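You operate a simulated robot arm through the tools that you are given. There is no shell and no other tool. Be economical: measure what you need, move in short steps, check, and stop when the job is done.

You are at the controls of a simulated robot arm. One attempt, no reset.

## Task
Gauge the three bolts from the purple rack: too long goes in the red rack, the rest in the yellow.
Fine: try each in the small silver block marked gauge; a bolt that stands proud of it is too long; the silver bolts stay in the blue rack.
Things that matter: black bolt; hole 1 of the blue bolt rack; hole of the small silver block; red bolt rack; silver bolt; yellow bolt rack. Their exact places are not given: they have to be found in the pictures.

The check looks at the end state, three seconds after you hand in, the way a careful person would. Anything else that was tipped, shoved, dropped, spilled or broken makes it a failure.

## Robot
A 7-joint arm with a fingered hand on a trunk, on a base that drives. Base frame: it is fixed to the floor where the robot stands at the start and does not move with it; the origin is under the middle of the robot, x ahead of it, y to its left, z up; the surface under the hand at the start is at about z = 78.8. Lengths are in cm, angles in rad, forces in N, time in s.
With the tool pointing down near the work surface it reaches from about 10 to 62 cm from the robot's upright axis, wherever it stands. Its first joint turns from -2.007 to 2.007 rad. Places, roughly: hole 1 of the blue bolt rack [30, 40, 90]; hole of the small silver block [50, 20, 80]; red bolt rack [60, 20, 80]; yellow bolt rack [60, 40, 80]. Payload 3.1 kg.
The tool frame sits at the grasp point between the pads (the TCP): z along the fingers, y along the line on which they close. The tips reach 2.2 cm beyond it. The gripper opens to 11.2 cm. The gripper's body begins 6 cm behind the TCP. The gripper is a hand of 3 fingers: y runs from the thumb to the fingers, the wrist lies at [0, 0, -21.8] in the tool frame, and closing takes about 1.5 s.
Orientation is that of the tool frame in the base frame, as a unit quaternion [w, x, y, z]. With the fingers straight down and closing along the base's y, the tool's x points along the base's -x, its y along +y and its z along -z.

## Interface
- The arm moves only by the tool servo_tool. Its argument "rows" is a list of rows, each a list of 7 numbers: the gripper command, from -1 (fully open) to 1 (shut), values between in proportion, then the shift along the base's x, y, z in units of 500 mm (1.0 is 500 mm), then the turn, a rotation vector about the base's x, y, z in units of 120 degrees (1.0 is 120 degrees). In form: [[grip, x, y, z, wx, wy, wz], ...]. A call has 1 to 10 rows; each row is the pose to reach, as a shift and turn from the pose commanded when the call began. A call with a number of a shift or a turn outside -1 to 1 is refused whole. Rows are played at 5 a second. More than 5 cm and 0.15 rad between two rows, or a gripper value outside its range, and nothing of the call is played. A pose out of reach is approached as far as the arm can. The call stops where the force on the tool passes 90 N (or 10 N more than at its start, if that is more) or the arm is blocked; 0.2 s more then pass. The fingers move at their own pace (about 10.8 cm/s each) and stop on an object; they squeeze with about 31 N. The grip force told is the motor's: it shows also when the fingers shut on nothing. Time passes only in rows, and 0.2 s behind the last, so rows that repeat a pose let the fingers close. It gives the time, the measured TCP pose, the force on the tool (base axes), the opening and the grip force at its end, in the units of the frame above (readings bear some noise), with the torque about the TCP (base axes, N m) and any sound that the robot's microphone picked up.
- Cameras (640 x 400 px; columns grow to the right, rows downward): "scene" is now at [0.66, 18.19, 168.2]; the picture's right is [0.44, -0.90, 0.00], its down [-0.74, -0.36, -0.57] and it looks along [0.51, 0.25, -0.82] (base axes); focal length 258 px, centre (320, 200). "wrist" rides on the gripper at [6.6, 0.3, -8] in the tool frame; the picture's right is [-0.05, 1.00, 0.00], its down [-0.77, -0.04, -0.64] and it looks along [-0.64, -0.03, 0.77] (tool axes); focal length 275 px, centre (320, 200).
- snapshot(camera): a new picture of that camera. The clock stands still meanwhile.
- lift_body(by): slides the trunk up (or, below 0, down) by that many cm; the arm and the scene camera ride with it, the base frame stays. It gives what a move gives, with no picture.
- roll_base(legs): drives the robot by 1 to 6 legs, each [ahead, left, turn to the left] in cm, cm and rad, along the robot's own axes; the way and the turn of a leg run together, so that a leg with both is an arc; at most 150 cm and 3.142 rad a leg. The arm and the cameras ride along, it lands a little off, and it stops where it bumps. It gives what a move gives.
- grasp_type(shape): the hand has 3 fingers and takes this shape, open, in about a second: jaw (thumb against the fingers, like two jaws); tri (thumb and two fingers); tip (a fingertip pinch); poke (one finger out to press); point (the index stretched); flat (the hand flat); cup (the hand cupped); fist (a fist). The gripper value then closes the fingers along that shape, each until it touches; the sizes above hold for jaw. It gives what a move gives, with no picture.
- pan_tilt(pan, tilt): turns the head with the scene camera to pan (to the left, within 2.705 rad either way) and tilt (down, from -0.506 to 1.204), counted from straight ahead of the robot. It gives what a move gives.
- probe_pixels(camera, pixels): there is no depth. For up to 12 entries [column, row, z] of the newest picture of that camera ("zoom" is the newest enlarged one), the place [x, y] in the base frame at which the ray of that pixel passes the height z, good to about 0.3 cm. The clock stands still meanwhile.
- inspect(camera, box): a new picture of the part [left, top, right, bottom] of that camera's present view, enlarged. The clock stands still meanwhile.
- finish_job(): hands the job in; it is judged then, once.

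Go step by step. Measure first, check grasps and placings, and put right what went wrong. The budget is 80 turns and 48 pictures, counting those below and the enlarged ones. Unless the task says otherwise, let go and move clear before handing in, and close with one line.

The tools are called after "Emit:" by a JSON object that holds its "op" and its "data". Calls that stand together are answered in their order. servo_tool: Moves the arm, as the interface text tells. Its arguments: {"type":"object","properties":{"rows":{"type":"array"}},"required":["rows"]} The other tools are called the same way: lift_body (by) slides the trunk up or down; grasp_type (shape) gives the hand a shape; roll_base (legs) drives the base; pan_tilt (pan, tilt) turns the head that bears the scene camera; snapshot (camera) takes a picture; probe_pixels (camera, pixels) gives the place at which the rays of pixels pass given heights; inspect (camera, box) takes an enlarged picture of a part of a camera's view; finish_job () hands the job in.

At the start:

```text
time_s: 0.0
tcp_pos: [43.48, 25.64, 119.32]
ee_rot: [-0.001, 0.0, 1.0, 0.0]
wrist_force: [0.9, -0.2, 1.0]
wrist_torque: [0.03, -0.03, 0.05]
gripper_width: 11.22
grip_force: 0.0
shape: jaw
trunk travel left (down, up): [-82.5, 16.5]
robot x, y, heading: [0.07, 0.04, -0.005]
head pan, tilt: [0.459, 0.969]
```

scene: 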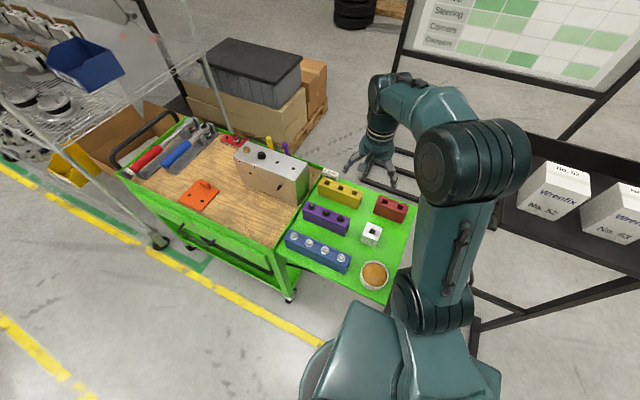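
wrist: 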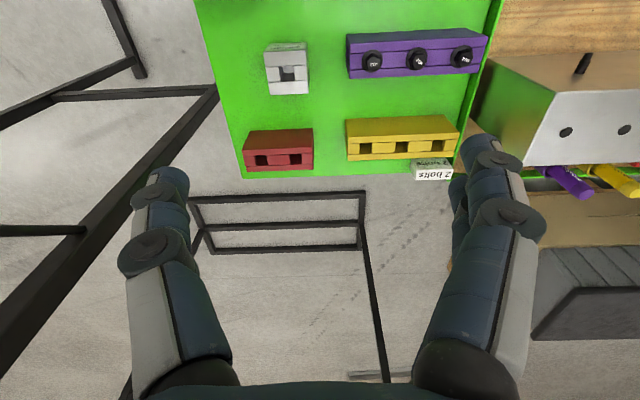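

The scene shows the green shelf with the blue, purple, yellow and red racks and the silver block around (300-410, 170-300). I'll enlarge these to measure them.

Emit:
{"op": "inspect", "data": {"camera": "scene", "box": [270, 160, 430, 310]}}

Emit:
{"op": "inspect", "data": {"camera": "wrist", "box": [220, 0, 500, 190]}}

```text
2.67 times, centred on (350, 235) of scene
```

zoom: 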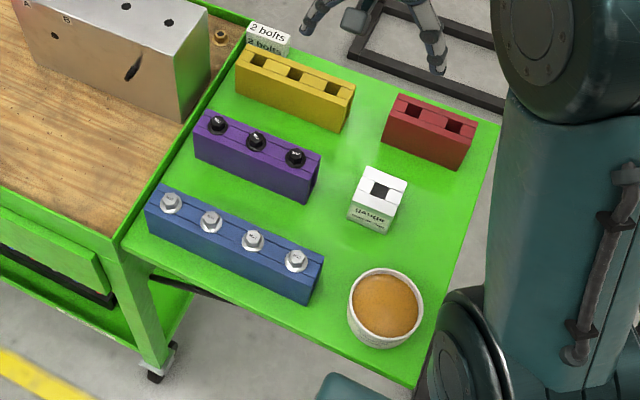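

```text
2.11 times, centred on (360, 95) of wrist
```

zoom: 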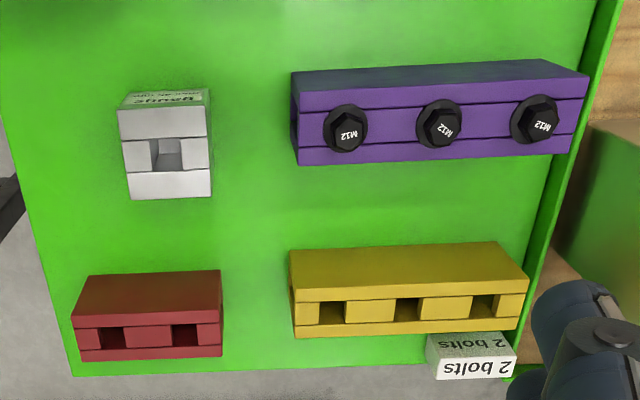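

The bolts are black M12 heads with 3 in purple, 3 empty yellow holes, 2 empty red holes, and the gauge's single hole. I'll probe candidate heights in the wrist zoom and the scene.

Emit:
{"op": "probe_pixels", "data": {"camera": "zoom", "pixels": [[293, 73, 78.8], [588, 74, 78.8], [300, 95, 82], [300, 95, 84], [300, 95, 86], [298, 163, 84], [572, 152, 84], [289, 250, 78.8], [295, 303, 84], [295, 337, 84], [122, 95, 78.8], [120, 110, 84]]}}

Emit:
{"op": "probe_pixels", "data": {"camera": "scene", "pixels": [[345, 235, 78.8], [350, 220, 84], [350, 220, 82], [350, 220, 86], [369, 232, 82], [369, 232, 84], [369, 232, 86], [388, 222, 78.8], [313, 203, 84], [320, 183, 84], [360, 194, 84], [364, 292, 78.8]]}}

Emit:
{"op": "probe_pixels", "data": {"camera": "zoom", "pixels": [[347, 128, 84], [442, 124, 84], [537, 119, 84], [166, 153, 82], [166, 153, 84], [166, 153, 86], [110, 335, 84], [187, 333, 84], [333, 310, 84], [407, 308, 84], [484, 305, 84], [207, 88, 78.8]]}}

```text
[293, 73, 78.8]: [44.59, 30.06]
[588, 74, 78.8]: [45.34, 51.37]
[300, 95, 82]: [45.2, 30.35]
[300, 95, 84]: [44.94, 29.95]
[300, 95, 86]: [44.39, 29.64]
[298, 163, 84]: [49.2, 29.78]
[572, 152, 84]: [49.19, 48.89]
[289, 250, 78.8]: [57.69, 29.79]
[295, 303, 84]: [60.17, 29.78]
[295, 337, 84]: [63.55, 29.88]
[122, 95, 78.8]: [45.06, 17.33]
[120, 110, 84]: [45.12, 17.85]
```

```text
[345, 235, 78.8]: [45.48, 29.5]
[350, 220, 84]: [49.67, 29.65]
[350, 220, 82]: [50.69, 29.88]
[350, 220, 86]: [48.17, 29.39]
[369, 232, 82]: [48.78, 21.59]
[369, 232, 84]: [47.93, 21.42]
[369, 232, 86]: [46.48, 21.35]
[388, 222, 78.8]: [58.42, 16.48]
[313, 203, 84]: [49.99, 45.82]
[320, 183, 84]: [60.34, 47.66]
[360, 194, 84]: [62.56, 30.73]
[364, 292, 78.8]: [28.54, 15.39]
```

```text
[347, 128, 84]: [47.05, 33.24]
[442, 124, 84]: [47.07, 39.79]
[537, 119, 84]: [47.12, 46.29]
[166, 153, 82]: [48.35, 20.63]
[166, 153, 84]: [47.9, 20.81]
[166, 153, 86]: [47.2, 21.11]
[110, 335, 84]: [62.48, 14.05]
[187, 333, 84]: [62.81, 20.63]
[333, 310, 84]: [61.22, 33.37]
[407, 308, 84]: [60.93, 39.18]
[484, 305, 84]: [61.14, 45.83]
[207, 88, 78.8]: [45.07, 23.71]
```

Heights are uncertain (purple/yellow tops ~84-88). I'll bring the hand back and lower for a second, closer wrist view to triangulate.

Emit:
{"op": "servo_tool", "data": {"rows": [[-1, -0.05, 0.03, -0.05, 0, 0, 0], [-1, -0.11, 0.06, -0.11, 0, 0, 0], [-1, -0.165, 0.1, -0.165, 0, 0, 0], [-1, -0.22, 0.13, -0.22, 0, 0, 0], [-1, -0.27, 0.16, -0.28, 0, 0, 0], [-1, -0.27, 0.16, -0.28, 0, 0, 0]]}}

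Emit:
{"op": "snapshot", "data": {"camera": "wrist"}}

Emit:
{"op": "inspect", "data": {"camera": "scene", "box": [300, 160, 420, 235]}}

```text
time_s: 1.4
tcp_pos: [29.68, 33.98, 105.12]
ee_rot: [0.0, 0.0, 1.0, 0.0]
wrist_force: [0.7, 0.0, -0.3]
wrist_torque: [0.02, -0.02, 0.0]
gripper_width: 11.2
grip_force: 0.0
shape: jaw
trunk travel left (down, up): [-82.5, 16.5]
robot x, y, heading: [-0.09, -0.03, 0.0]
head pan, tilt: [0.459, 0.969]
```

```text
43 pictures are left
```

wrist: 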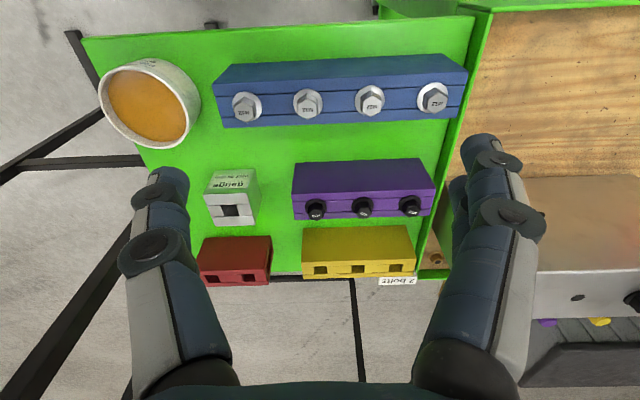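

```text
5.33 times, centred on (360, 198) of scene
```

zoom: 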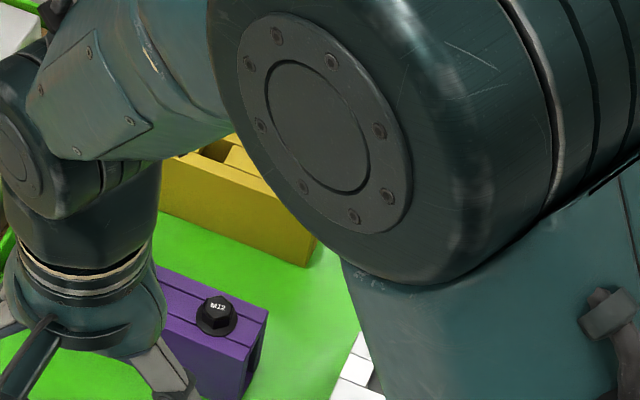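

The closer wrist view shows near sides and tops clearly; probing edges at several heights.

Emit:
{"op": "inspect", "data": {"camera": "wrist", "box": [180, 140, 460, 300]}}

```text
2.29 times, centred on (320, 220) of wrist
```

zoom: 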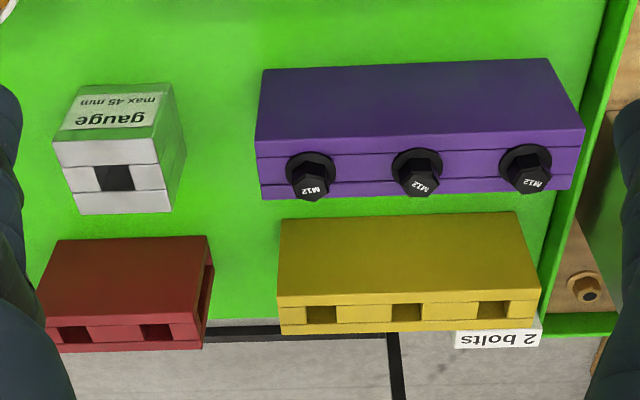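

Emit:
{"op": "probe_pixels", "data": {"camera": "zoom", "pixels": [[264, 69, 78.8], [257, 143, 84], [257, 143, 85], [257, 143, 86], [257, 143, 87], [585, 128, 86], [262, 198, 86], [80, 86, 78.8], [54, 142, 83], [54, 142, 84], [54, 142, 85], [80, 214, 84]]}}

Emit:
{"op": "probe_pixels", "data": {"camera": "zoom", "pixels": [[280, 219, 78.8], [277, 296, 84], [277, 296, 85], [277, 296, 86], [277, 296, 87], [281, 335, 86], [57, 240, 78.8], [46, 318, 84], [46, 318, 85], [46, 318, 86], [46, 318, 87], [60, 352, 86]]}}

Emit:
{"op": "probe_pixels", "data": {"camera": "zoom", "pixels": [[117, 178, 83], [117, 178, 84], [117, 178, 85], [322, 315, 86], [407, 311, 86], [492, 308, 86], [75, 334, 86], [156, 331, 86], [311, 170, 86], [417, 164, 86], [525, 160, 86], [117, 178, 86]]}}

```text
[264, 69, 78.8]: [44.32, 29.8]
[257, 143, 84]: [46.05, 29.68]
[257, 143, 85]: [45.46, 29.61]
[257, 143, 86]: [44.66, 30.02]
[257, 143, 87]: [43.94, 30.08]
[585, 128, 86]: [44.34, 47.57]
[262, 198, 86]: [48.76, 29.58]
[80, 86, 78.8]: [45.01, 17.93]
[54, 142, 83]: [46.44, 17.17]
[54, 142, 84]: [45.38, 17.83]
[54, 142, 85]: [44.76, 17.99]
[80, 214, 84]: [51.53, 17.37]
```

```text
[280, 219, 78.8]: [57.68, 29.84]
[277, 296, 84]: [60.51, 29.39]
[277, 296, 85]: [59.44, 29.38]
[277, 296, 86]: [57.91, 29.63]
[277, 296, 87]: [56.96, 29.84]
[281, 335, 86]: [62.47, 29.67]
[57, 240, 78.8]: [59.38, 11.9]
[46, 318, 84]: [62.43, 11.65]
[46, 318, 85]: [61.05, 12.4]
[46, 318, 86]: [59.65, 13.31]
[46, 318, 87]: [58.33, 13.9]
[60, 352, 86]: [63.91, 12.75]
```

```text
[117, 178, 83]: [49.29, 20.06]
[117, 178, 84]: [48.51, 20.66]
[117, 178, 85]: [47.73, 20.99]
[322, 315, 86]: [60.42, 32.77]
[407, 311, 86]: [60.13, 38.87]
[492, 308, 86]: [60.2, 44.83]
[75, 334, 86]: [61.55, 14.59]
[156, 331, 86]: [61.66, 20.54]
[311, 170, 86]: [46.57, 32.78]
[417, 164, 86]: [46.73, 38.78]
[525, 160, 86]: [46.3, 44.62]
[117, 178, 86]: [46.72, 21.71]
```

The gauge reads "max 45 mm"; rack tops sit at about z=86, gauge top about 84.3, purple bolts at x≈46.6, y≈32.8/38.8/44.7. I'll move above bolt 1 with the fingers narrowed and check.

Emit:
{"op": "servo_tool", "data": {"rows": [[0.2, 0.08, 0, 0, 0, 0, 0], [0.2, 0.16, -0.01, 0, 0, 0, 0], [0.2, 0.24, -0.02, 0, 0, 0, 0], [0.2, 0.32, -0.022, -0.03, 0, 0, 0], [0.2, 0.338, -0.022, -0.1, 0, 0, 0], [0.2, 0.338, -0.022, -0.16, 0, 0, 0], [0.2, 0.338, -0.022, -0.16, 0, 0, 0]]}}

Emit:
{"op": "snapshot", "data": {"camera": "wrist"}}

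```text
time_s: 3.0
tcp_pos: [46.66, 32.51, 97.52]
ee_rot: [0.001, -0.001, 1.0, 0.0]
wrist_force: [-0.7, -0.2, 0.0]
wrist_torque: [0.01, -0.02, -0.04]
gripper_width: 4.52
grip_force: 0.1
shape: jaw
trunk travel left (down, up): [-82.5, 16.5]
robot x, y, heading: [0.09, -0.57, -0.002]
head pan, tilt: [0.459, 0.969]
```

```text
40 pictures are left
```

wrist: 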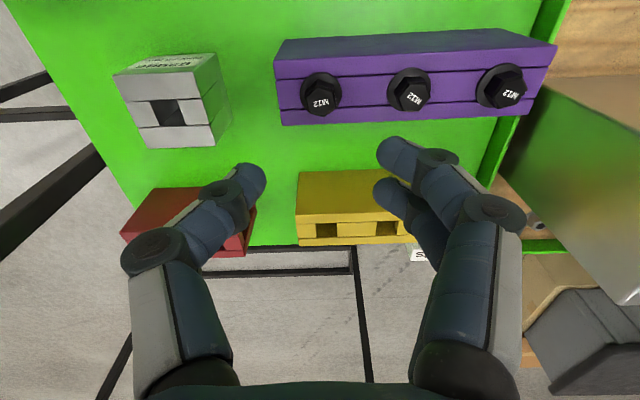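

The bolt 1 head is at (320,95), about where the TCP projects; I'll probe the heads at z≈87 for precise positions.

Emit:
{"op": "inspect", "data": {"camera": "wrist", "box": [240, 20, 440, 145]}}

Emit:
{"op": "probe_pixels", "data": {"camera": "wrist", "pixels": [[321, 95, 86.5], [321, 97, 87.3], [410, 91, 86.5], [502, 88, 86.5], [276, 80, 86], [283, 125, 86], [557, 45, 86], [169, 112, 84.3], [115, 76, 84.3], [130, 147, 84.3], [328, 229, 86], [357, 229, 86]]}}

```text
3.20 times, centred on (340, 82) of wrist
```

zoom: 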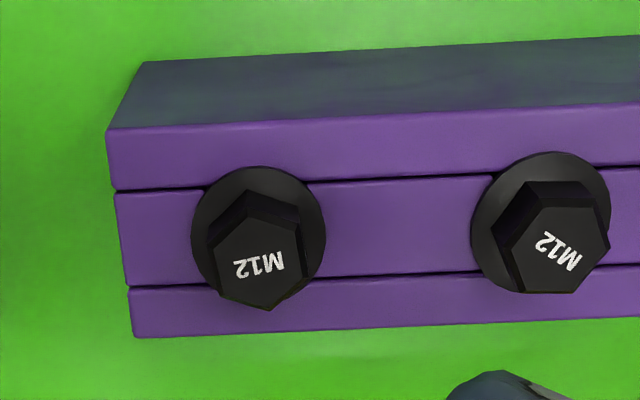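

```text
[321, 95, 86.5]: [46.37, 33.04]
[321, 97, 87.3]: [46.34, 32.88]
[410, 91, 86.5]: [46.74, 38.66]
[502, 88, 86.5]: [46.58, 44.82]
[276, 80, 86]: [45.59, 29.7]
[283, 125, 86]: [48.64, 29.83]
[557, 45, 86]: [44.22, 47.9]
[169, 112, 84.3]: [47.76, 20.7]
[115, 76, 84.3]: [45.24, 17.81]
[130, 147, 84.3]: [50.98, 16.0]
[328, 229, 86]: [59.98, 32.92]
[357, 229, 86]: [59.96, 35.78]
```

Bolt 1 head sits at about (46.45, 32.95) with a flange and ~1.2 cm head. Descending to put the tips just above the rack top, then closing.

Emit:
{"op": "servo_tool", "data": {"rows": [[0.2, -0.004, 0.008, -0.05, 0, 0, 0], [0.2, -0.004, 0.008, -0.1, 0, 0, 0], [0.2, -0.004, 0.008, -0.15, 0, 0, 0], [0.2, -0.004, 0.008, -0.178, 0, 0, 0], [0.2, -0.004, 0.008, -0.178, 0, 0, 0]]}}

Emit:
{"op": "snapshot", "data": {"camera": "wrist"}}

```text
time_s: 4.2
tcp_pos: [46.77, 33.07, 88.57]
ee_rot: [0.001, 0.0, 1.0, 0.001]
wrist_force: [0.2, 0.6, 7.9]
wrist_torque: [0.24, 0.02, 0.0]
gripper_width: 4.56
grip_force: 0.2
shape: jaw
trunk travel left (down, up): [-82.5, 16.5]
robot x, y, heading: [-0.39, 0.11, 0.0]
head pan, tilt: [0.459, 0.969]
```

```text
38 pictures are left
```

wrist: 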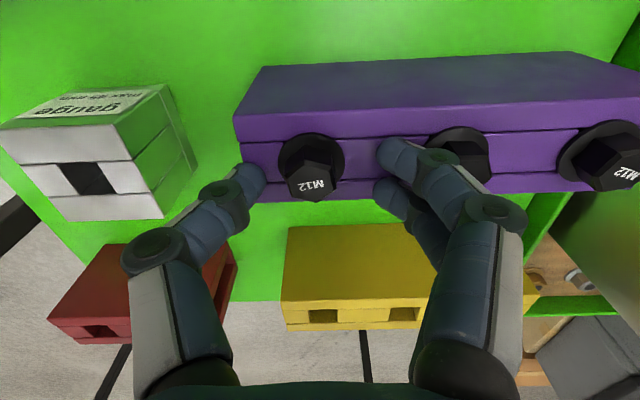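

A 7.9 N upward force says the tips touch the rack; alignment around the head at (313,168) looks good. I'll rise slightly and close.

Emit:
{"op": "servo_tool", "data": {"rows": [[0.2, 0, 0, 0.008, 0, 0, 0], [1, 0, 0, 0.008, 0, 0, 0], [1, 0, 0, 0.008, 0, 0, 0], [1, 0, 0, 0.008, 0, 0, 0], [1, 0, 0, 0.008, 0, 0, 0], [1, 0, 0, 0.008, 0, 0, 0], [1, 0, 0, 0.008, 0, 0, 0], [1, 0, 0, 0.008, 0, 0, 0], [1, 0, 0, 0.008, 0, 0, 0]]}}

Emit:
{"op": "inspect", "data": {"camera": "wrist", "box": [200, 80, 440, 230]}}

```text
time_s: 6.2
tcp_pos: [46.69, 32.99, 88.84]
ee_rot: [0.0, 0.0, 1.0, 0.0]
wrist_force: [-0.1, -1.6, 0.2]
wrist_torque: [-0.07, -0.03, 0.06]
gripper_width: 0.92
grip_force: 31.0
shape: jaw
trunk travel left (down, up): [-82.5, 16.5]
robot x, y, heading: [-0.09, -0.12, 0.001]
head pan, tilt: [0.459, 0.969]
```

```text
2.67 times, centred on (320, 155) of wrist
```

zoom: 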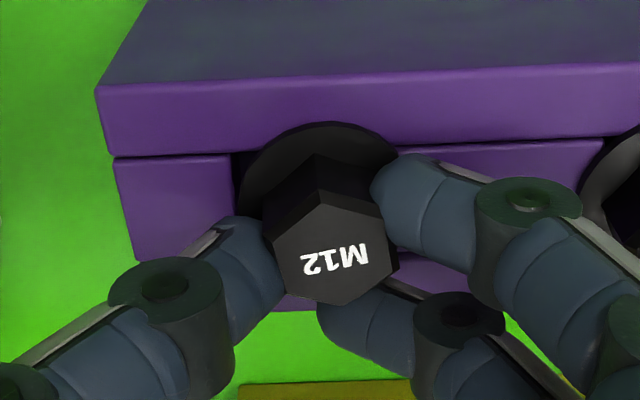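

The grip caught the head off-centre: the second finger (370,330 zoom) slid round the far side. I'll reopen, shift about 0.4 cm toward -x, and regrip.

Emit:
{"op": "servo_tool", "data": {"rows": [[0.2, 0, 0, 0, 0, 0, 0], [0.2, 0, 0, 0, 0, 0, 0], [0.2, -0.009, 0, -0.002, 0, 0, 0], [0.2, -0.009, 0, -0.002, 0, 0, 0], [1, -0.009, 0, -0.002, 0, 0, 0], [1, -0.009, 0, -0.002, 0, 0, 0], [1, -0.009, 0, -0.002, 0, 0, 0], [1, -0.009, 0, -0.002, 0, 0, 0], [1, -0.009, 0, -0.002, 0, 0, 0], [1, -0.009, 0, -0.002, 0, 0, 0]]}}

Emit:
{"op": "inspect", "data": {"camera": "wrist", "box": [200, 80, 440, 230]}}

```text
time_s: 8.4
tcp_pos: [46.12, 33.07, 88.83]
ee_rot: [0.0, -0.001, 1.0, 0.0]
wrist_force: [0.6, -1.1, 1.9]
wrist_torque: [-0.01, 0.04, 0.0]
gripper_width: 1.35
grip_force: 31.4
shape: jaw
trunk travel left (down, up): [-82.5, 16.5]
robot x, y, heading: [-0.1, -0.04, 0.0]
head pan, tilt: [0.459, 0.969]
```

```text
2.67 times, centred on (320, 155) of wrist
```

zoom: 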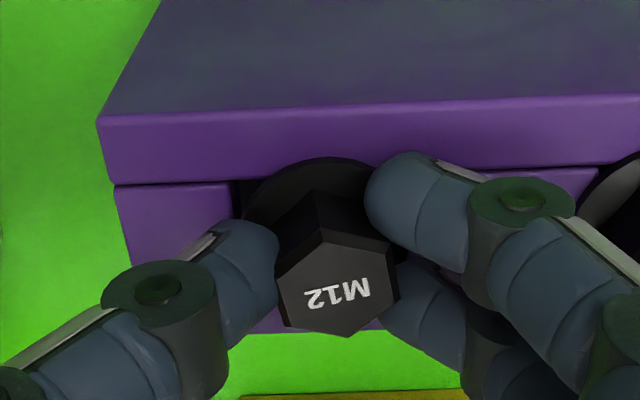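

Now both fingers bear on the right side of the head and the thumb on the left (width 1.35). Lifting about 9 cm to see.

Emit:
{"op": "servo_tool", "data": {"rows": [[1, 0, 0, 0.02, 0, 0, 0], [1, 0, 0, 0.05, 0, 0, 0], [1, 0, 0, 0.1, 0, 0, 0], [1, 0, 0, 0.15, 0, 0, 0], [1, 0, 0, 0.2, 0, 0, 0], [1, 0, 0, 0.2, 0, 0, 0]]}}

Emit:
{"op": "snapshot", "data": {"camera": "wrist"}}

Emit:
{"op": "snapshot", "data": {"camera": "scene"}}

```text
time_s: 9.8
tcp_pos: [46.27, 32.81, 98.7]
ee_rot: [0.0, 0.0, 1.0, 0.0]
wrist_force: [-0.3, -0.5, -1.2]
wrist_torque: [-0.07, -0.01, 0.03]
gripper_width: 1.34
grip_force: 31.4
shape: jaw
trunk travel left (down, up): [-82.5, 16.5]
robot x, y, heading: [0.17, 0.18, -0.001]
head pan, tilt: [0.459, 0.969]
```

```text
35 pictures are left
```

wrist: 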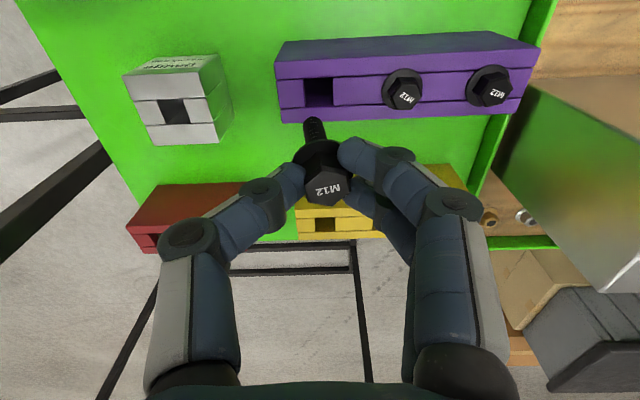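

```text
34 pictures are left
```

scene: 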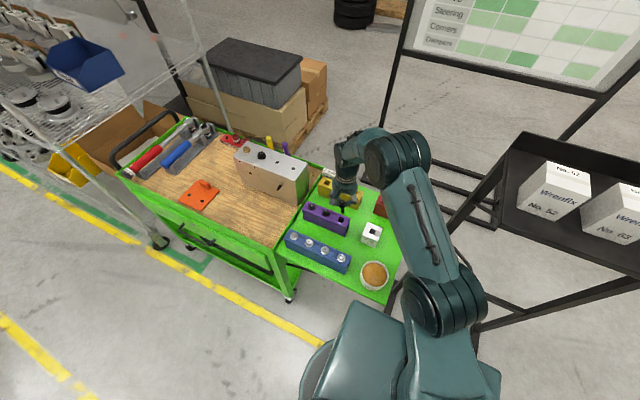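

Bolt 1 came up, with its tip at about (314,122), slightly left of the axis. I'll zoom for tilt and tip position before carrying it to the gauge.

Emit:
{"op": "inspect", "data": {"camera": "wrist", "box": [260, 95, 400, 225]}}

Emit:
{"op": "probe_pixels", "data": {"camera": "wrist", "pixels": [[314, 122, 91.5], [314, 122, 92], [318, 93, 86.1], [174, 111, 84.3], [124, 74, 84.3], [203, 72, 84.3], [148, 144, 84.3]]}}

```text
3.08 times, centred on (330, 160) of wrist
```

zoom: 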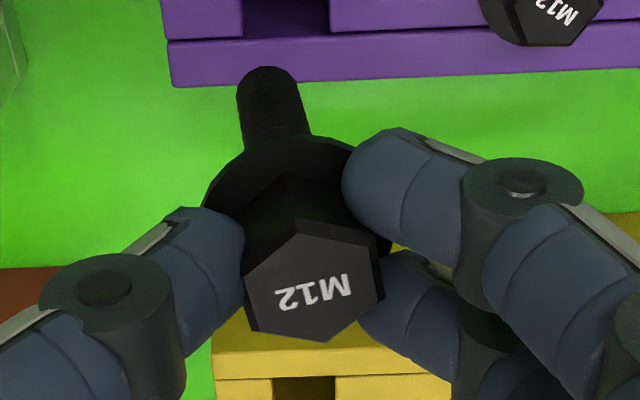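

```text
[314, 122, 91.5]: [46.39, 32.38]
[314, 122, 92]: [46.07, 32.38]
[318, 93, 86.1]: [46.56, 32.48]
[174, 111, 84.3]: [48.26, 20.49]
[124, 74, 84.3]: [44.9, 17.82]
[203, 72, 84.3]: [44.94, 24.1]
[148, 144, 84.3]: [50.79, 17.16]
```

The bolt hangs tilted ~0.12 rad (tip toward -y). I'll carry it over the gauge hole (~48.0, 20.65), rotating about x to plumb it, and check.

Emit:
{"op": "servo_tool", "data": {"rows": [[1, 0.01, -0.06, 0, 0.02, 0, 0], [1, 0.02, -0.13, 0, 0.04, 0, 0], [1, 0.03, -0.2, 0, 0.057, 0, 0], [1, 0.035, -0.25, 0, 0.057, 0, 0], [1, 0.035, -0.25, -0.07, 0.057, 0, 0], [1, 0.035, -0.25, -0.07, 0.057, 0, 0]]}}

Emit:
{"op": "snapshot", "data": {"camera": "wrist"}}

```text
time_s: 11.2
tcp_pos: [47.96, 20.42, 95.23]
ee_rot: [0.0, 0.0, 0.998, 0.06]
wrist_force: [-0.5, 0.0, -0.8]
wrist_torque: [0.01, 0.0, 0.0]
gripper_width: 1.23
grip_force: 31.1
shape: jaw
trunk travel left (down, up): [-82.5, 16.5]
robot x, y, heading: [-0.02, 0.18, 0.001]
head pan, tilt: [0.459, 0.969]
```

```text
32 pictures are left
```

wrist: 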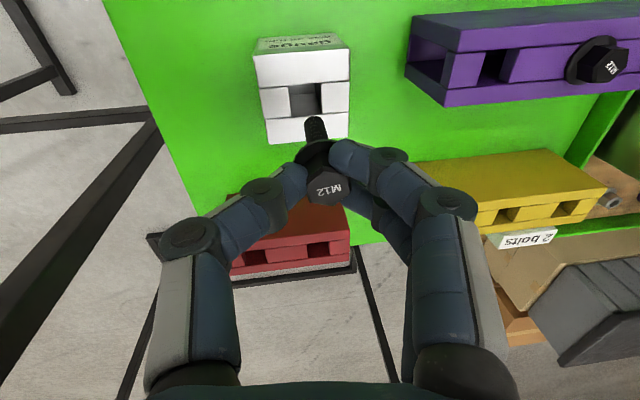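

Emit:
{"op": "probe_pixels", "data": {"camera": "wrist", "pixels": [[315, 121, 88.2], [315, 121, 87.7], [305, 99, 84.3], [290, 85, 84.3], [321, 85, 84.3], [290, 117, 84.3], [254, 55, 84.3], [349, 47, 84.3], [270, 143, 84.3], [347, 137, 84.3]]}}

Emit:
{"op": "inspect", "data": {"camera": "wrist", "box": [240, 60, 400, 210]}}

```text
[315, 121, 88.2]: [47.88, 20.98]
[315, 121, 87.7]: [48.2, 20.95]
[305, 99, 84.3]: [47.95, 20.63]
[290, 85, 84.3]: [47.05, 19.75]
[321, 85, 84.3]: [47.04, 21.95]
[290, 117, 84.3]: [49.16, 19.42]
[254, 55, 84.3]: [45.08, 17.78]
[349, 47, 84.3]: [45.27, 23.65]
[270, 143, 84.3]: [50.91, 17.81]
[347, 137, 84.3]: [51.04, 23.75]
```

```text
2.67 times, centred on (320, 135) of wrist
```

zoom: 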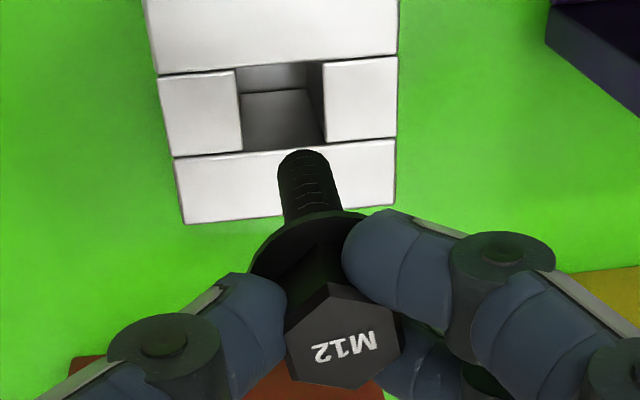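

The tip at (47.95,20.96) is just above the hole centre (48.0,20.75). I'll shift -0.2 in y and descend, leaving the last centimetre.

Emit:
{"op": "servo_tool", "data": {"rows": [[1, 0.001, -0.004, -0.03, 0, 0, 0], [1, 0.001, -0.004, -0.06, 0, 0, 0], [1, 0.001, -0.004, -0.09, 0, 0, 0], [1, 0.001, -0.004, -0.12, 0, 0, 0], [1, 0.001, -0.004, -0.142, 0, 0, 0], [1, 0.001, -0.004, -0.142, 0, 0, 0]]}}

Emit:
{"op": "inspect", "data": {"camera": "wrist", "box": [200, 60, 440, 210]}}

```text
time_s: 12.6
tcp_pos: [47.88, 20.29, 88.11]
ee_rot: [0.0, 0.0, 0.998, 0.059]
wrist_force: [0.4, -0.2, -1.3]
wrist_torque: [0.02, 0.03, 0.01]
gripper_width: 1.24
grip_force: 30.7
shape: jaw
trunk travel left (down, up): [-82.5, 16.5]
robot x, y, heading: [-0.41, -0.03, -0.002]
head pan, tilt: [0.459, 0.969]
```

```text
2.67 times, centred on (320, 135) of wrist
```

zoom: 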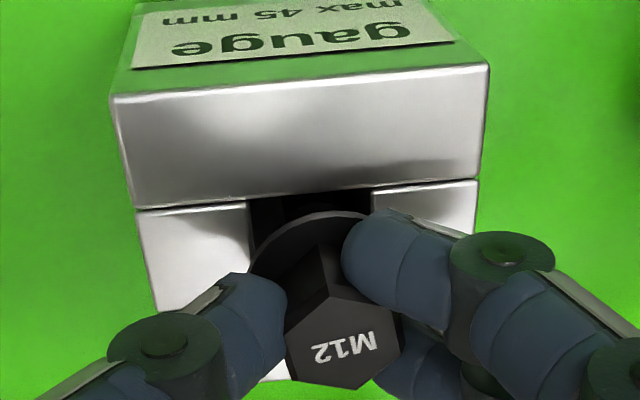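

It is in with no contact force yet. Lowering in fine steps to feel whether it seats or bottoms.

Emit:
{"op": "servo_tool", "data": {"rows": [[1, 0, 0, -0.006, 0, 0, 0], [1, 0, 0, -0.012, 0, 0, 0], [1, 0, 0, -0.016, 0, 0, 0], [1, 0, 0, -0.016, 0, 0, 0]]}}

Emit:
{"op": "inspect", "data": {"camera": "wrist", "box": [200, 60, 440, 210]}}

```text
time_s: 13.6
tcp_pos: [47.93, 20.28, 87.4]
ee_rot: [0.0, 0.0, 0.998, 0.06]
wrist_force: [-0.2, 0.5, -0.7]
wrist_torque: [0.02, 0.02, 0.02]
gripper_width: 1.26
grip_force: 31.2
shape: jaw
trunk travel left (down, up): [-82.5, 16.5]
robot x, y, heading: [-0.03, -0.25, -0.0]
head pan, tilt: [0.459, 0.969]
```

```text
2.67 times, centred on (320, 135) of wrist
```

zoom: 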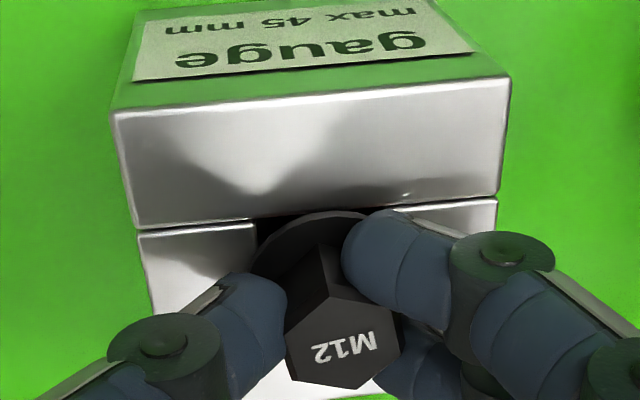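

Emit:
{"op": "servo_tool", "data": {"rows": [[1, 0, 0, -0.004, 0, 0, 0], [1, 0, 0, -0.008, 0, 0, 0], [1, 0, 0, -0.008, 0, 0, 0]]}}

Emit:
{"op": "inspect", "data": {"camera": "wrist", "box": [200, 60, 440, 210]}}

```text
time_s: 14.4
tcp_pos: [47.99, 20.2, 87.06]
ee_rot: [0.001, 0.0, 0.998, 0.06]
wrist_force: [0.8, -0.5, 11.0]
wrist_torque: [0.0, -0.07, 0.01]
gripper_width: 1.26
grip_force: 31.2
shape: jaw
trunk travel left (down, up): [-82.5, 16.5]
robot x, y, heading: [0.15, -0.16, 0.001]
head pan, tilt: [0.459, 0.969]
```

```text
2.67 times, centred on (320, 135) of wrist
```

zoom: 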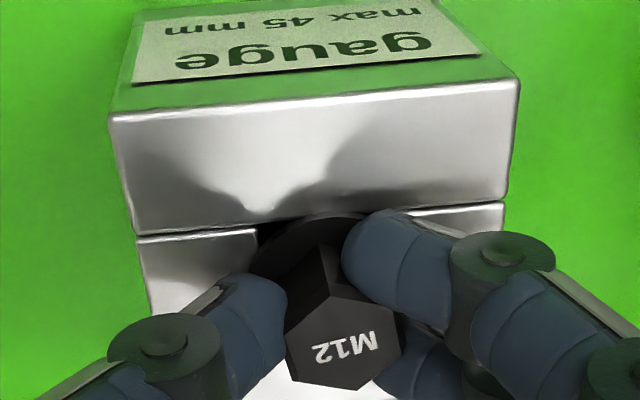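

Contact at TCP z≈87.1 (11 N), matching the flange seating on the ~84.3 top. I'll check from the scene camera whether the flange is flush.

Emit:
{"op": "inspect", "data": {"camera": "scene", "box": [345, 205, 405, 250]}}

```text
8.89 times, centred on (375, 228) of scene
```

zoom: 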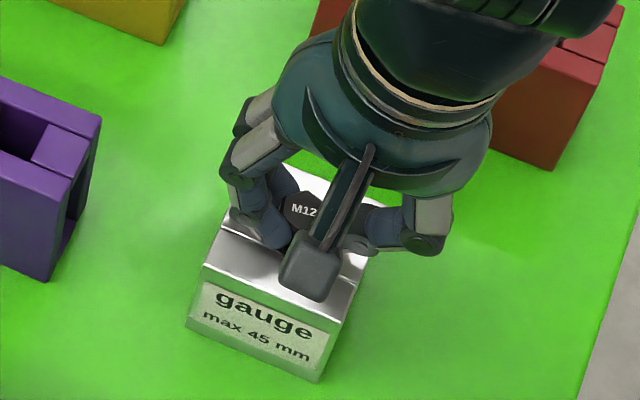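

Contact height equals the seated height in the rack (offset ≈2.7-2.8 both), so bolt 1 fits and goes to yellow. Yellow is beyond 62 cm reach, so I lift and check floor clearance for driving left/ahead.

Emit:
{"op": "servo_tool", "data": {"rows": [[1, 0, 0, 0.04, 0, 0, 0], [1, 0, 0, 0.12, 0, 0, 0], [1, 0, 0, 0.2, 0, 0, 0], [1, 0, 0, 0.25, 0, 0, 0], [1, 0, 0, 0.25, 0, 0, 0]]}}

Emit:
{"op": "probe_pixels", "data": {"camera": "scene", "pixels": [[290, 299, 0], [163, 246, 0], [118, 195, 75], [276, 248, 75], [385, 303, 77], [284, 247, 77], [330, 340, 0], [400, 245, 78.8]]}}

Emit:
{"op": "snapshot", "data": {"camera": "scene"}}

```text
time_s: 15.6
tcp_pos: [47.91, 20.58, 99.48]
ee_rot: [-0.001, 0.0, 0.998, 0.059]
wrist_force: [-0.3, 0.3, -1.3]
wrist_torque: [0.0, 0.01, -0.01]
gripper_width: 1.23
grip_force: 30.0
shape: jaw
trunk travel left (down, up): [-82.5, 16.5]
robot x, y, heading: [0.23, 0.09, 0.004]
head pan, tilt: [0.459, 0.969]
```

```text
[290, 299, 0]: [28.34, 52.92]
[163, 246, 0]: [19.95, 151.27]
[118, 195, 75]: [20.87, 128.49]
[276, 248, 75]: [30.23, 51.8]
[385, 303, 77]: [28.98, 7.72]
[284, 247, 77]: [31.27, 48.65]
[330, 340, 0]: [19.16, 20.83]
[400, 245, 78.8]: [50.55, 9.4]
```

```text
26 pictures are left
```

scene: 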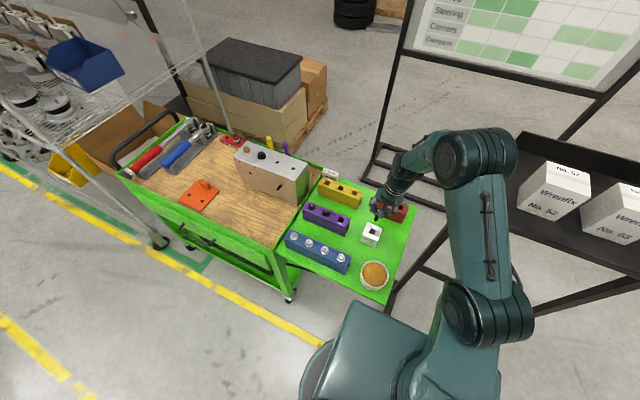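

Floor is clear: the cart front is at x≈28 for y>52 and the shelf edge is at x≈29 above the base. Driving left 24, then ahead 5, so all racks come within reach.

Emit:
{"op": "roll_base", "data": {"legs": [[0, 24, 0], [5, 0, 0]]}}

Emit:
{"op": "snapshot", "data": {"camera": "wrist"}}

```text
time_s: 17.9
tcp_pos: [52.47, 44.83, 99.36]
ee_rot: [0.0, -0.005, 0.998, 0.06]
wrist_force: [-0.3, -0.4, -0.8]
wrist_torque: [-0.02, 0.01, 0.01]
gripper_width: 1.22
grip_force: 30.8
shape: jaw
trunk travel left (down, up): [-82.5, 16.5]
robot x, y, heading: [4.58, 24.19, 0.01]
head pan, tilt: [0.459, 0.969]
```

```text
25 pictures are left
```

wrist: 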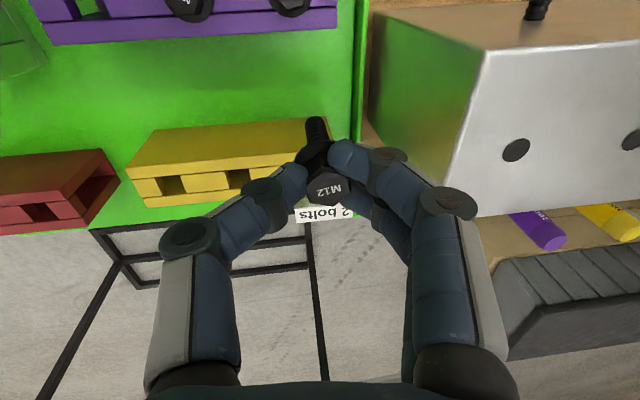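

After driving, TCP is (52.5, 44.8). I'll move to above yellow hole 1 (~60.2, 32.9), y first to stay clear of the box on the right.

Emit:
{"op": "servo_tool", "data": {"rows": [[1, 0, -0.08, 0, 0, 0, 0], [1, 0, -0.16, 0, 0, 0, 0], [1, 0.05, -0.22, 0, 0, 0, 0], [1, 0.1, -0.248, 0, 0, 0, 0], [1, 0.154, -0.248, -0.04, 0, 0, 0], [1, 0.154, -0.248, -0.048, 0, 0, 0]]}}

Emit:
{"op": "snapshot", "data": {"camera": "wrist"}}

```text
time_s: 19.3
tcp_pos: [60.09, 32.22, 96.83]
ee_rot: [0.001, -0.005, 0.998, 0.06]
wrist_force: [-0.3, 0.2, -1.6]
wrist_torque: [0.02, -0.03, 0.01]
gripper_width: 1.25
grip_force: 31.3
shape: jaw
trunk travel left (down, up): [-82.5, 16.5]
robot x, y, heading: [4.83, 23.88, 0.012]
head pan, tilt: [0.459, 0.969]
```

```text
24 pictures are left
```

wrist: 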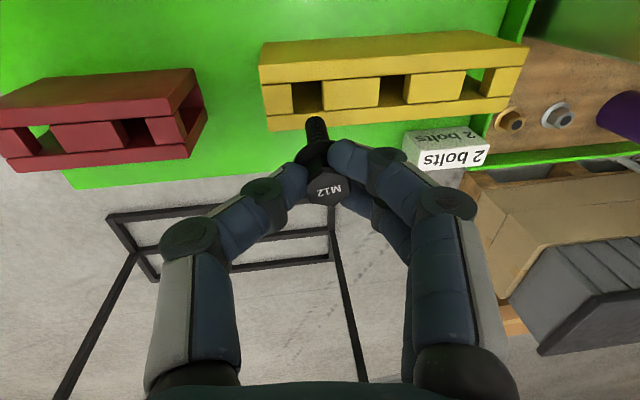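

Emit:
{"op": "probe_pixels", "data": {"camera": "wrist", "pixels": [[316, 121, 89.6], [307, 96, 86.1], [392, 89, 86.1], [470, 83, 86.1], [291, 82, 86.1], [295, 113, 86.1], [322, 80, 86.1], [260, 67, 86.1], [269, 130, 86.1], [525, 45, 86.1], [135, 132, 86.1], [25, 143, 86.1]]}}

```text
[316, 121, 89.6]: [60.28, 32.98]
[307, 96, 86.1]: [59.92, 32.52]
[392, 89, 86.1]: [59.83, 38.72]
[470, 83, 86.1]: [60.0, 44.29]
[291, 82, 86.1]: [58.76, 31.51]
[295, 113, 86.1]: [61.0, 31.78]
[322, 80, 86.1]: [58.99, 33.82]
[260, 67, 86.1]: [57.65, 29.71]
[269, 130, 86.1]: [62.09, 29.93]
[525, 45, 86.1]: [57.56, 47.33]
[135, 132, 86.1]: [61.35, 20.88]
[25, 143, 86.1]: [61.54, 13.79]
```

Tip is at (60.28,32.98), hole 1 centre at (59.9,32.6). Shift -0.35/-0.35 and lower to seat.

Emit:
{"op": "servo_tool", "data": {"rows": [[1, -0.007, -0.007, -0.01, 0, 0, 0], [1, -0.007, -0.007, -0.05, 0, 0, 0], [1, -0.007, -0.007, -0.09, 0, 0, 0], [1, -0.007, -0.007, -0.13, 0, 0, 0], [1, -0.007, -0.007, -0.15, 0, 0, 0], [1, -0.007, -0.007, -0.158, 0, 0, 0], [1, -0.007, -0.007, -0.162, 0, 0, 0]]}}

Emit:
{"op": "inspect", "data": {"camera": "wrist", "box": [200, 60, 440, 210]}}

```text
time_s: 20.9
tcp_pos: [59.8, 32.07, 89.1]
ee_rot: [-0.001, -0.005, 0.998, 0.059]
wrist_force: [-0.6, 0.3, -0.9]
wrist_torque: [0.02, 0.0, -0.01]
gripper_width: 1.25
grip_force: 30.7
shape: jaw
trunk travel left (down, up): [-82.5, 16.5]
robot x, y, heading: [4.88, 23.98, 0.01]
head pan, tilt: [0.459, 0.969]
```

```text
2.67 times, centred on (320, 135) of wrist
```

zoom: 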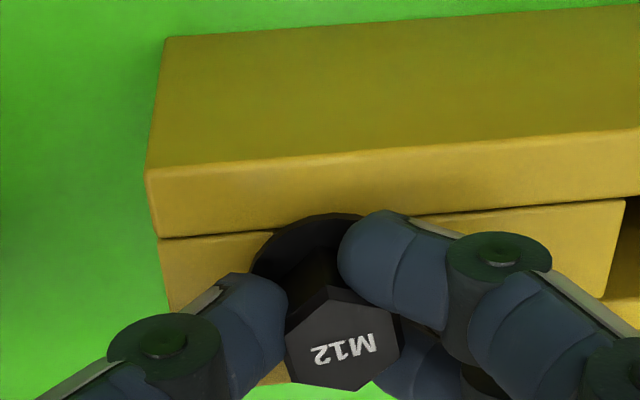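

Emit:
{"op": "servo_tool", "data": {"rows": [[1, 0, 0, -0.003, 0, 0, 0], [1, 0, 0, -0.006, 0, 0, 0], [1, 0, 0, -0.006, 0, 0, 0]]}}

```text
time_s: 21.7
tcp_pos: [59.88, 31.98, 88.82]
ee_rot: [0.0, -0.006, 0.998, 0.059]
wrist_force: [0.6, 0.3, -1.6]
wrist_torque: [-0.01, 0.02, 0.03]
gripper_width: 1.25
grip_force: 30.7
shape: jaw
trunk travel left (down, up): [-82.5, 16.5]
robot x, y, heading: [4.71, 23.65, 0.013]
head pan, tilt: [0.459, 0.969]
```

Emit:
{"op": "servo_tool", "data": {"rows": [[1, 0, 0, -0.003, 0, 0, 0], [1, 0, 0, -0.006, 0, 0, 0], [1, 0, 0, -0.006, 0, 0, 0]]}}

```text
time_s: 22.5
tcp_pos: [59.75, 32.04, 88.67]
ee_rot: [0.004, -0.005, 0.998, 0.06]
wrist_force: [6.6, -0.6, 29.9]
wrist_torque: [-0.01, -0.22, -0.06]
gripper_width: 1.36
grip_force: 30.6
shape: jaw
trunk travel left (down, up): [-82.5, 16.5]
robot x, y, heading: [4.48, 23.86, 0.014]
head pan, tilt: [0.459, 0.969]
```

Contact 30 N at z≈88.7: seated. Relax upward slightly, open, rise, and untilt.

Emit:
{"op": "servo_tool", "data": {"rows": [[1, 0, 0, 0.005, 0, 0, 0], [0.5, 0, 0, 0.006, 0, 0, 0], [0.2, 0, 0, 0.006, 0, 0, 0], [0.2, 0, 0, 0.006, 0, 0, 0], [0.2, 0, 0, 0.05, 0, 0, 0], [0.2, 0, 0, 0.12, -0.02, 0, 0], [0.2, 0, 0, 0.2, -0.057, 0, 0], [0.2, 0, 0, 0.2, -0.057, 0, 0]]}}

Emit:
{"op": "snapshot", "data": {"camera": "wrist"}}

```text
time_s: 24.3
tcp_pos: [59.75, 32.24, 98.53]
ee_rot: [-0.001, -0.005, 1.0, 0.0]
wrist_force: [-0.1, 0.1, 0.4]
wrist_torque: [0.04, -0.02, 0.01]
gripper_width: 4.45
grip_force: 0.0
shape: jaw
trunk travel left (down, up): [-82.5, 16.5]
robot x, y, heading: [4.91, 23.62, 0.013]
head pan, tilt: [0.459, 0.969]
```

```text
22 pictures are left
```

wrist: 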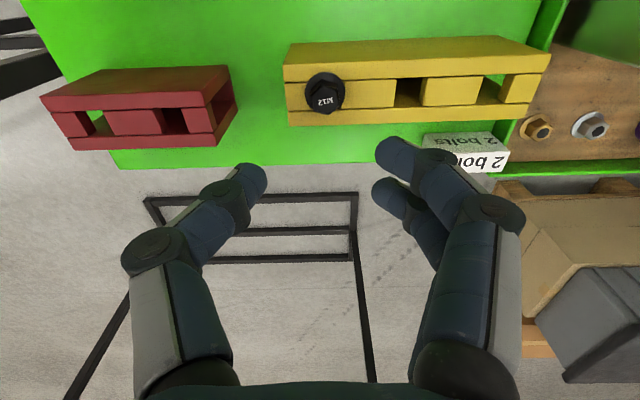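

Bolt 1 is seated in yellow hole 1 at (325,93). Now hover over bolt 2 at (~46.4, 38.75).

Emit:
{"op": "servo_tool", "data": {"rows": [[0.2, -0.08, 0.04, 0, 0, 0, 0], [0.2, -0.16, 0.08, 0, 0, 0, 0], [0.2, -0.24, 0.12, 0, 0, 0, 0], [0.2, -0.272, 0.133, -0.04, 0, 0, 0], [0.2, -0.272, 0.133, -0.12, 0, 0, 0], [0.2, -0.272, 0.133, -0.12, 0, 0, 0]]}}

Emit:
{"op": "snapshot", "data": {"camera": "wrist"}}

```text
time_s: 25.7
tcp_pos: [46.14, 38.74, 92.44]
ee_rot: [0.0, -0.005, 1.0, 0.0]
wrist_force: [-0.4, 0.5, -0.6]
wrist_torque: [0.03, 0.01, -0.02]
gripper_width: 4.42
grip_force: 0.0
shape: jaw
trunk travel left (down, up): [-82.5, 16.5]
robot x, y, heading: [4.72, 23.73, 0.011]
head pan, tilt: [0.459, 0.969]
```

```text
21 pictures are left
```

wrist: 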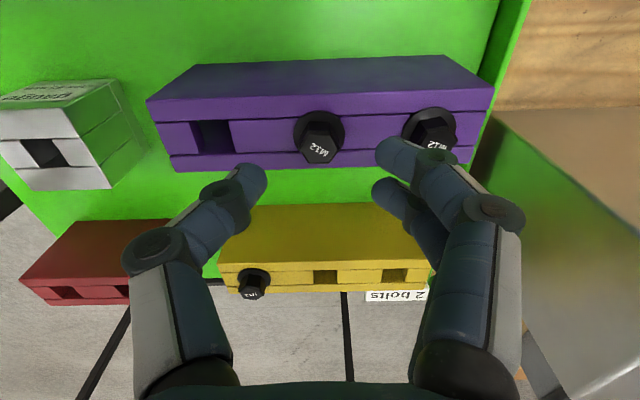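

Emit:
{"op": "probe_pixels", "data": {"camera": "wrist", "pixels": [[320, 149, 87.5], [318, 130, 86.3], [319, 135, 86.4], [215, 135, 86.1], [146, 101, 86.1], [171, 171, 86.1]]}}

```text
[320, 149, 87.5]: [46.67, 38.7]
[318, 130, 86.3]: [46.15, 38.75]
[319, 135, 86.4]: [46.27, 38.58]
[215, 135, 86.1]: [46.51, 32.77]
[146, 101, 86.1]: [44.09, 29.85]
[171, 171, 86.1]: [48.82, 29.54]
```

Bolt 2 at ≈(46.4,38.7), well aligned like the good grasp before. Descend and close.

Emit:
{"op": "servo_tool", "data": {"rows": [[0.2, 0, 0, -0.04, 0, 0, 0], [0.2, 0, 0, -0.07, 0, 0, 0], [0.2, 0, 0, -0.07, 0, 0, 0], [1, 0, 0, -0.07, 0, 0, 0], [1, 0, 0, -0.07, 0, 0, 0], [1, 0, 0, -0.07, 0, 0, 0], [1, 0, 0, -0.07, 0, 0, 0], [1, 0, 0, -0.07, 0, 0, 0], [1, 0, 0, -0.07, 0, 0, 0], [1, 0, 0, -0.07, 0, 0, 0]]}}

Emit:
{"op": "inspect", "data": {"camera": "wrist", "box": [200, 80, 440, 230]}}

```text
time_s: 27.9
tcp_pos: [46.11, 38.86, 88.89]
ee_rot: [-0.001, -0.005, 1.0, 0.0]
wrist_force: [-0.4, -1.2, 4.2]
wrist_torque: [0.08, -0.06, 0.0]
gripper_width: 0.7
grip_force: 30.7
shape: jaw
trunk travel left (down, up): [-82.5, 16.5]
robot x, y, heading: [4.53, 24.43, 0.014]
head pan, tilt: [0.459, 0.969]
```

```text
2.67 times, centred on (320, 155) of wrist
```

zoom: 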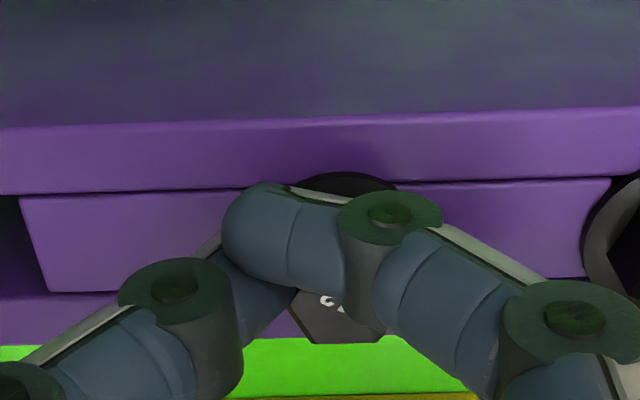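

The near finger slid past the -x side of the head, so the head is farther in +x. Reopen, shift +0.35 x, regrip.

Emit:
{"op": "servo_tool", "data": {"rows": [[0.2, 0, 0, 0.002, 0, 0, 0], [0.2, 0, 0, 0.002, 0, 0, 0], [0.2, 0, 0, 0.002, 0, 0, 0], [0.2, 0.008, 0, 0.002, 0, 0, 0], [0.2, 0.008, 0, 0.002, 0, 0, 0], [0.2, 0.008, 0, 0.002, 0, 0, 0]]}}

Emit:
{"op": "inspect", "data": {"camera": "wrist", "box": [200, 80, 440, 230]}}

```text
time_s: 29.3
tcp_pos: [46.55, 38.7, 89.1]
ee_rot: [-0.001, -0.005, 1.0, 0.0]
wrist_force: [0.0, 0.1, 0.0]
wrist_torque: [-0.01, 0.03, 0.01]
gripper_width: 4.43
grip_force: 0.1
shape: jaw
trunk travel left (down, up): [-82.5, 16.5]
robot x, y, heading: [4.46, 23.8, 0.008]
head pan, tilt: [0.459, 0.969]
```

```text
2.67 times, centred on (320, 155) of wrist
```

zoom: 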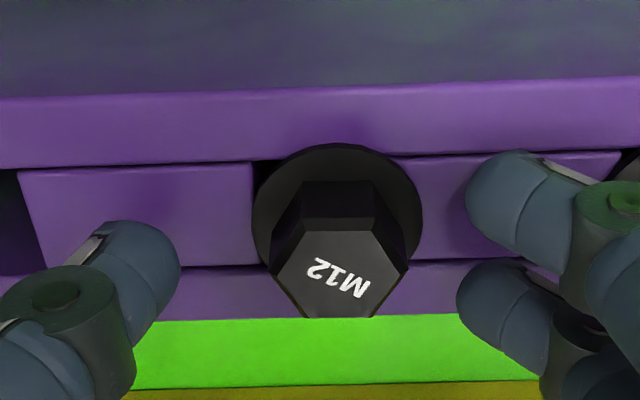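

The bolt is unmoved; its hex corners point along ±y, so the fingers slip off. I'll rotate the hand 30° about vertical to face flats, shifting -0.2 in x.

Emit:
{"op": "servo_tool", "data": {"rows": [[0.2, 0, 0, 0.01, 0, 0, 0.065], [0.2, 0, 0, 0.01, 0, 0, 0.13], [0.2, -0.004, 0, 0.01, 0, 0, 0.195], [0.2, -0.004, 0, 0.01, 0, 0, 0.25], [0.2, -0.004, 0, 0, 0, 0, 0.25], [0.2, -0.004, 0, -0.003, 0, 0, 0.25]]}}

Emit:
{"op": "inspect", "data": {"camera": "wrist", "box": [200, 80, 440, 230]}}

```text
time_s: 30.7
tcp_pos: [46.32, 38.59, 88.83]
ee_rot: [0.0, -0.263, 0.965, 0.0]
wrist_force: [-0.2, -0.3, -0.2]
wrist_torque: [-0.03, 0.0, 0.01]
gripper_width: 4.43
grip_force: 0.0
shape: jaw
trunk travel left (down, up): [-82.5, 16.5]
robot x, y, heading: [4.65, 23.84, 0.008]
head pan, tilt: [0.459, 0.969]
```

```text
2.67 times, centred on (320, 155) of wrist
```

zoom: 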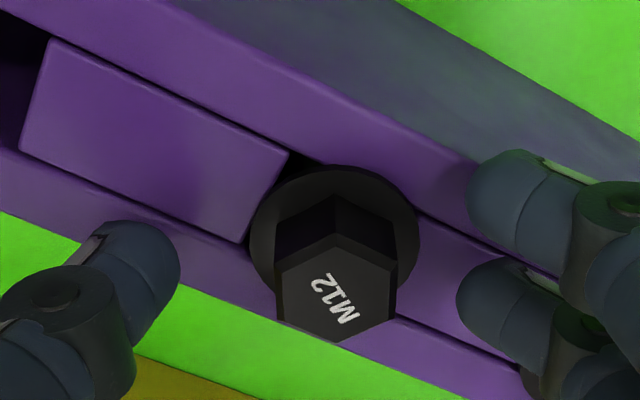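

Now flats face the thumb and fingers, and the head is centred between the finger rows. Close.

Emit:
{"op": "servo_tool", "data": {"rows": [[1, 0, 0, 0, 0, 0, 0], [1, 0, 0, 0, 0, 0, 0], [1, 0, 0, 0, 0, 0, 0], [1, 0, 0, 0, 0, 0, 0], [1, 0, 0, 0, 0, 0, 0], [1, 0, 0, 0, 0, 0, 0], [1, 0, 0, 0, 0, 0, 0]]}}

Emit:
{"op": "inspect", "data": {"camera": "wrist", "box": [200, 80, 440, 230]}}

```text
time_s: 32.3
tcp_pos: [46.35, 38.51, 88.89]
ee_rot: [0.0, -0.264, 0.965, 0.0]
wrist_force: [1.5, -1.6, 6.6]
wrist_torque: [0.13, 0.0, 0.01]
gripper_width: 0.79
grip_force: 31.5
shape: jaw
trunk travel left (down, up): [-82.5, 16.5]
robot x, y, heading: [4.66, 23.58, 0.006]
head pan, tilt: [0.459, 0.969]
```

```text
2.67 times, centred on (320, 155) of wrist
```

zoom: 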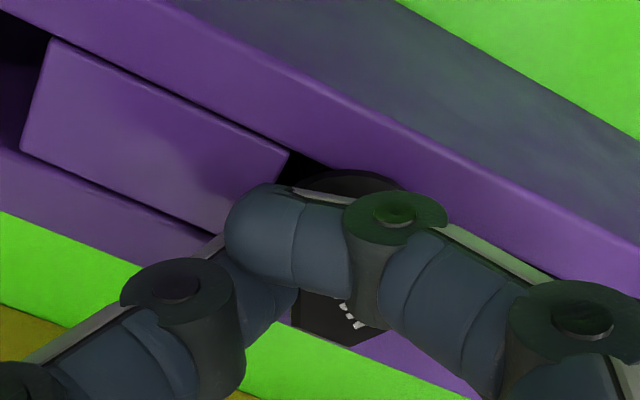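

The near finger slipped over again; the head must sit a bit farther relative to the two fingers. Reopen, shift ~0.3 cm along the hand's forward direction, and close again.

Emit:
{"op": "servo_tool", "data": {"rows": [[0.2, 0, 0, 0.002, 0, 0, 0], [0.2, 0, 0, 0.002, 0, 0, 0], [0.2, 0.0052, 0.003, 0.002, 0, 0, 0], [0.2, 0.0052, 0.003, 0, 0, 0, 0], [1, 0.0052, 0.003, 0, 0, 0, 0], [1, 0.0052, 0.003, 0, 0, 0, 0], [1, 0.0052, 0.003, 0, 0, 0, 0], [1, 0.0052, 0.003, 0, 0, 0, 0], [1, 0.0052, 0.003, 0, 0, 0, 0], [1, 0.0052, 0.003, 0, 0, 0, 0]]}}

Emit:
{"op": "inspect", "data": {"camera": "wrist", "box": [200, 80, 440, 230]}}

```text
time_s: 34.5
tcp_pos: [46.59, 38.74, 88.87]
ee_rot: [-0.001, -0.264, 0.965, 0.0]
wrist_force: [0.1, 0.5, -0.1]
wrist_torque: [0.03, -0.02, 0.0]
gripper_width: 1.18
grip_force: 30.5
shape: jaw
trunk travel left (down, up): [-82.5, 16.5]
robot x, y, heading: [4.86, 23.49, 0.01]
head pan, tilt: [0.459, 0.969]
```

```text
2.67 times, centred on (320, 155) of wrist
```

zoom: 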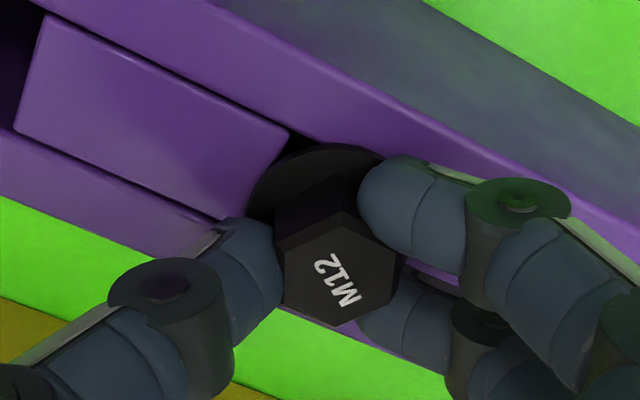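

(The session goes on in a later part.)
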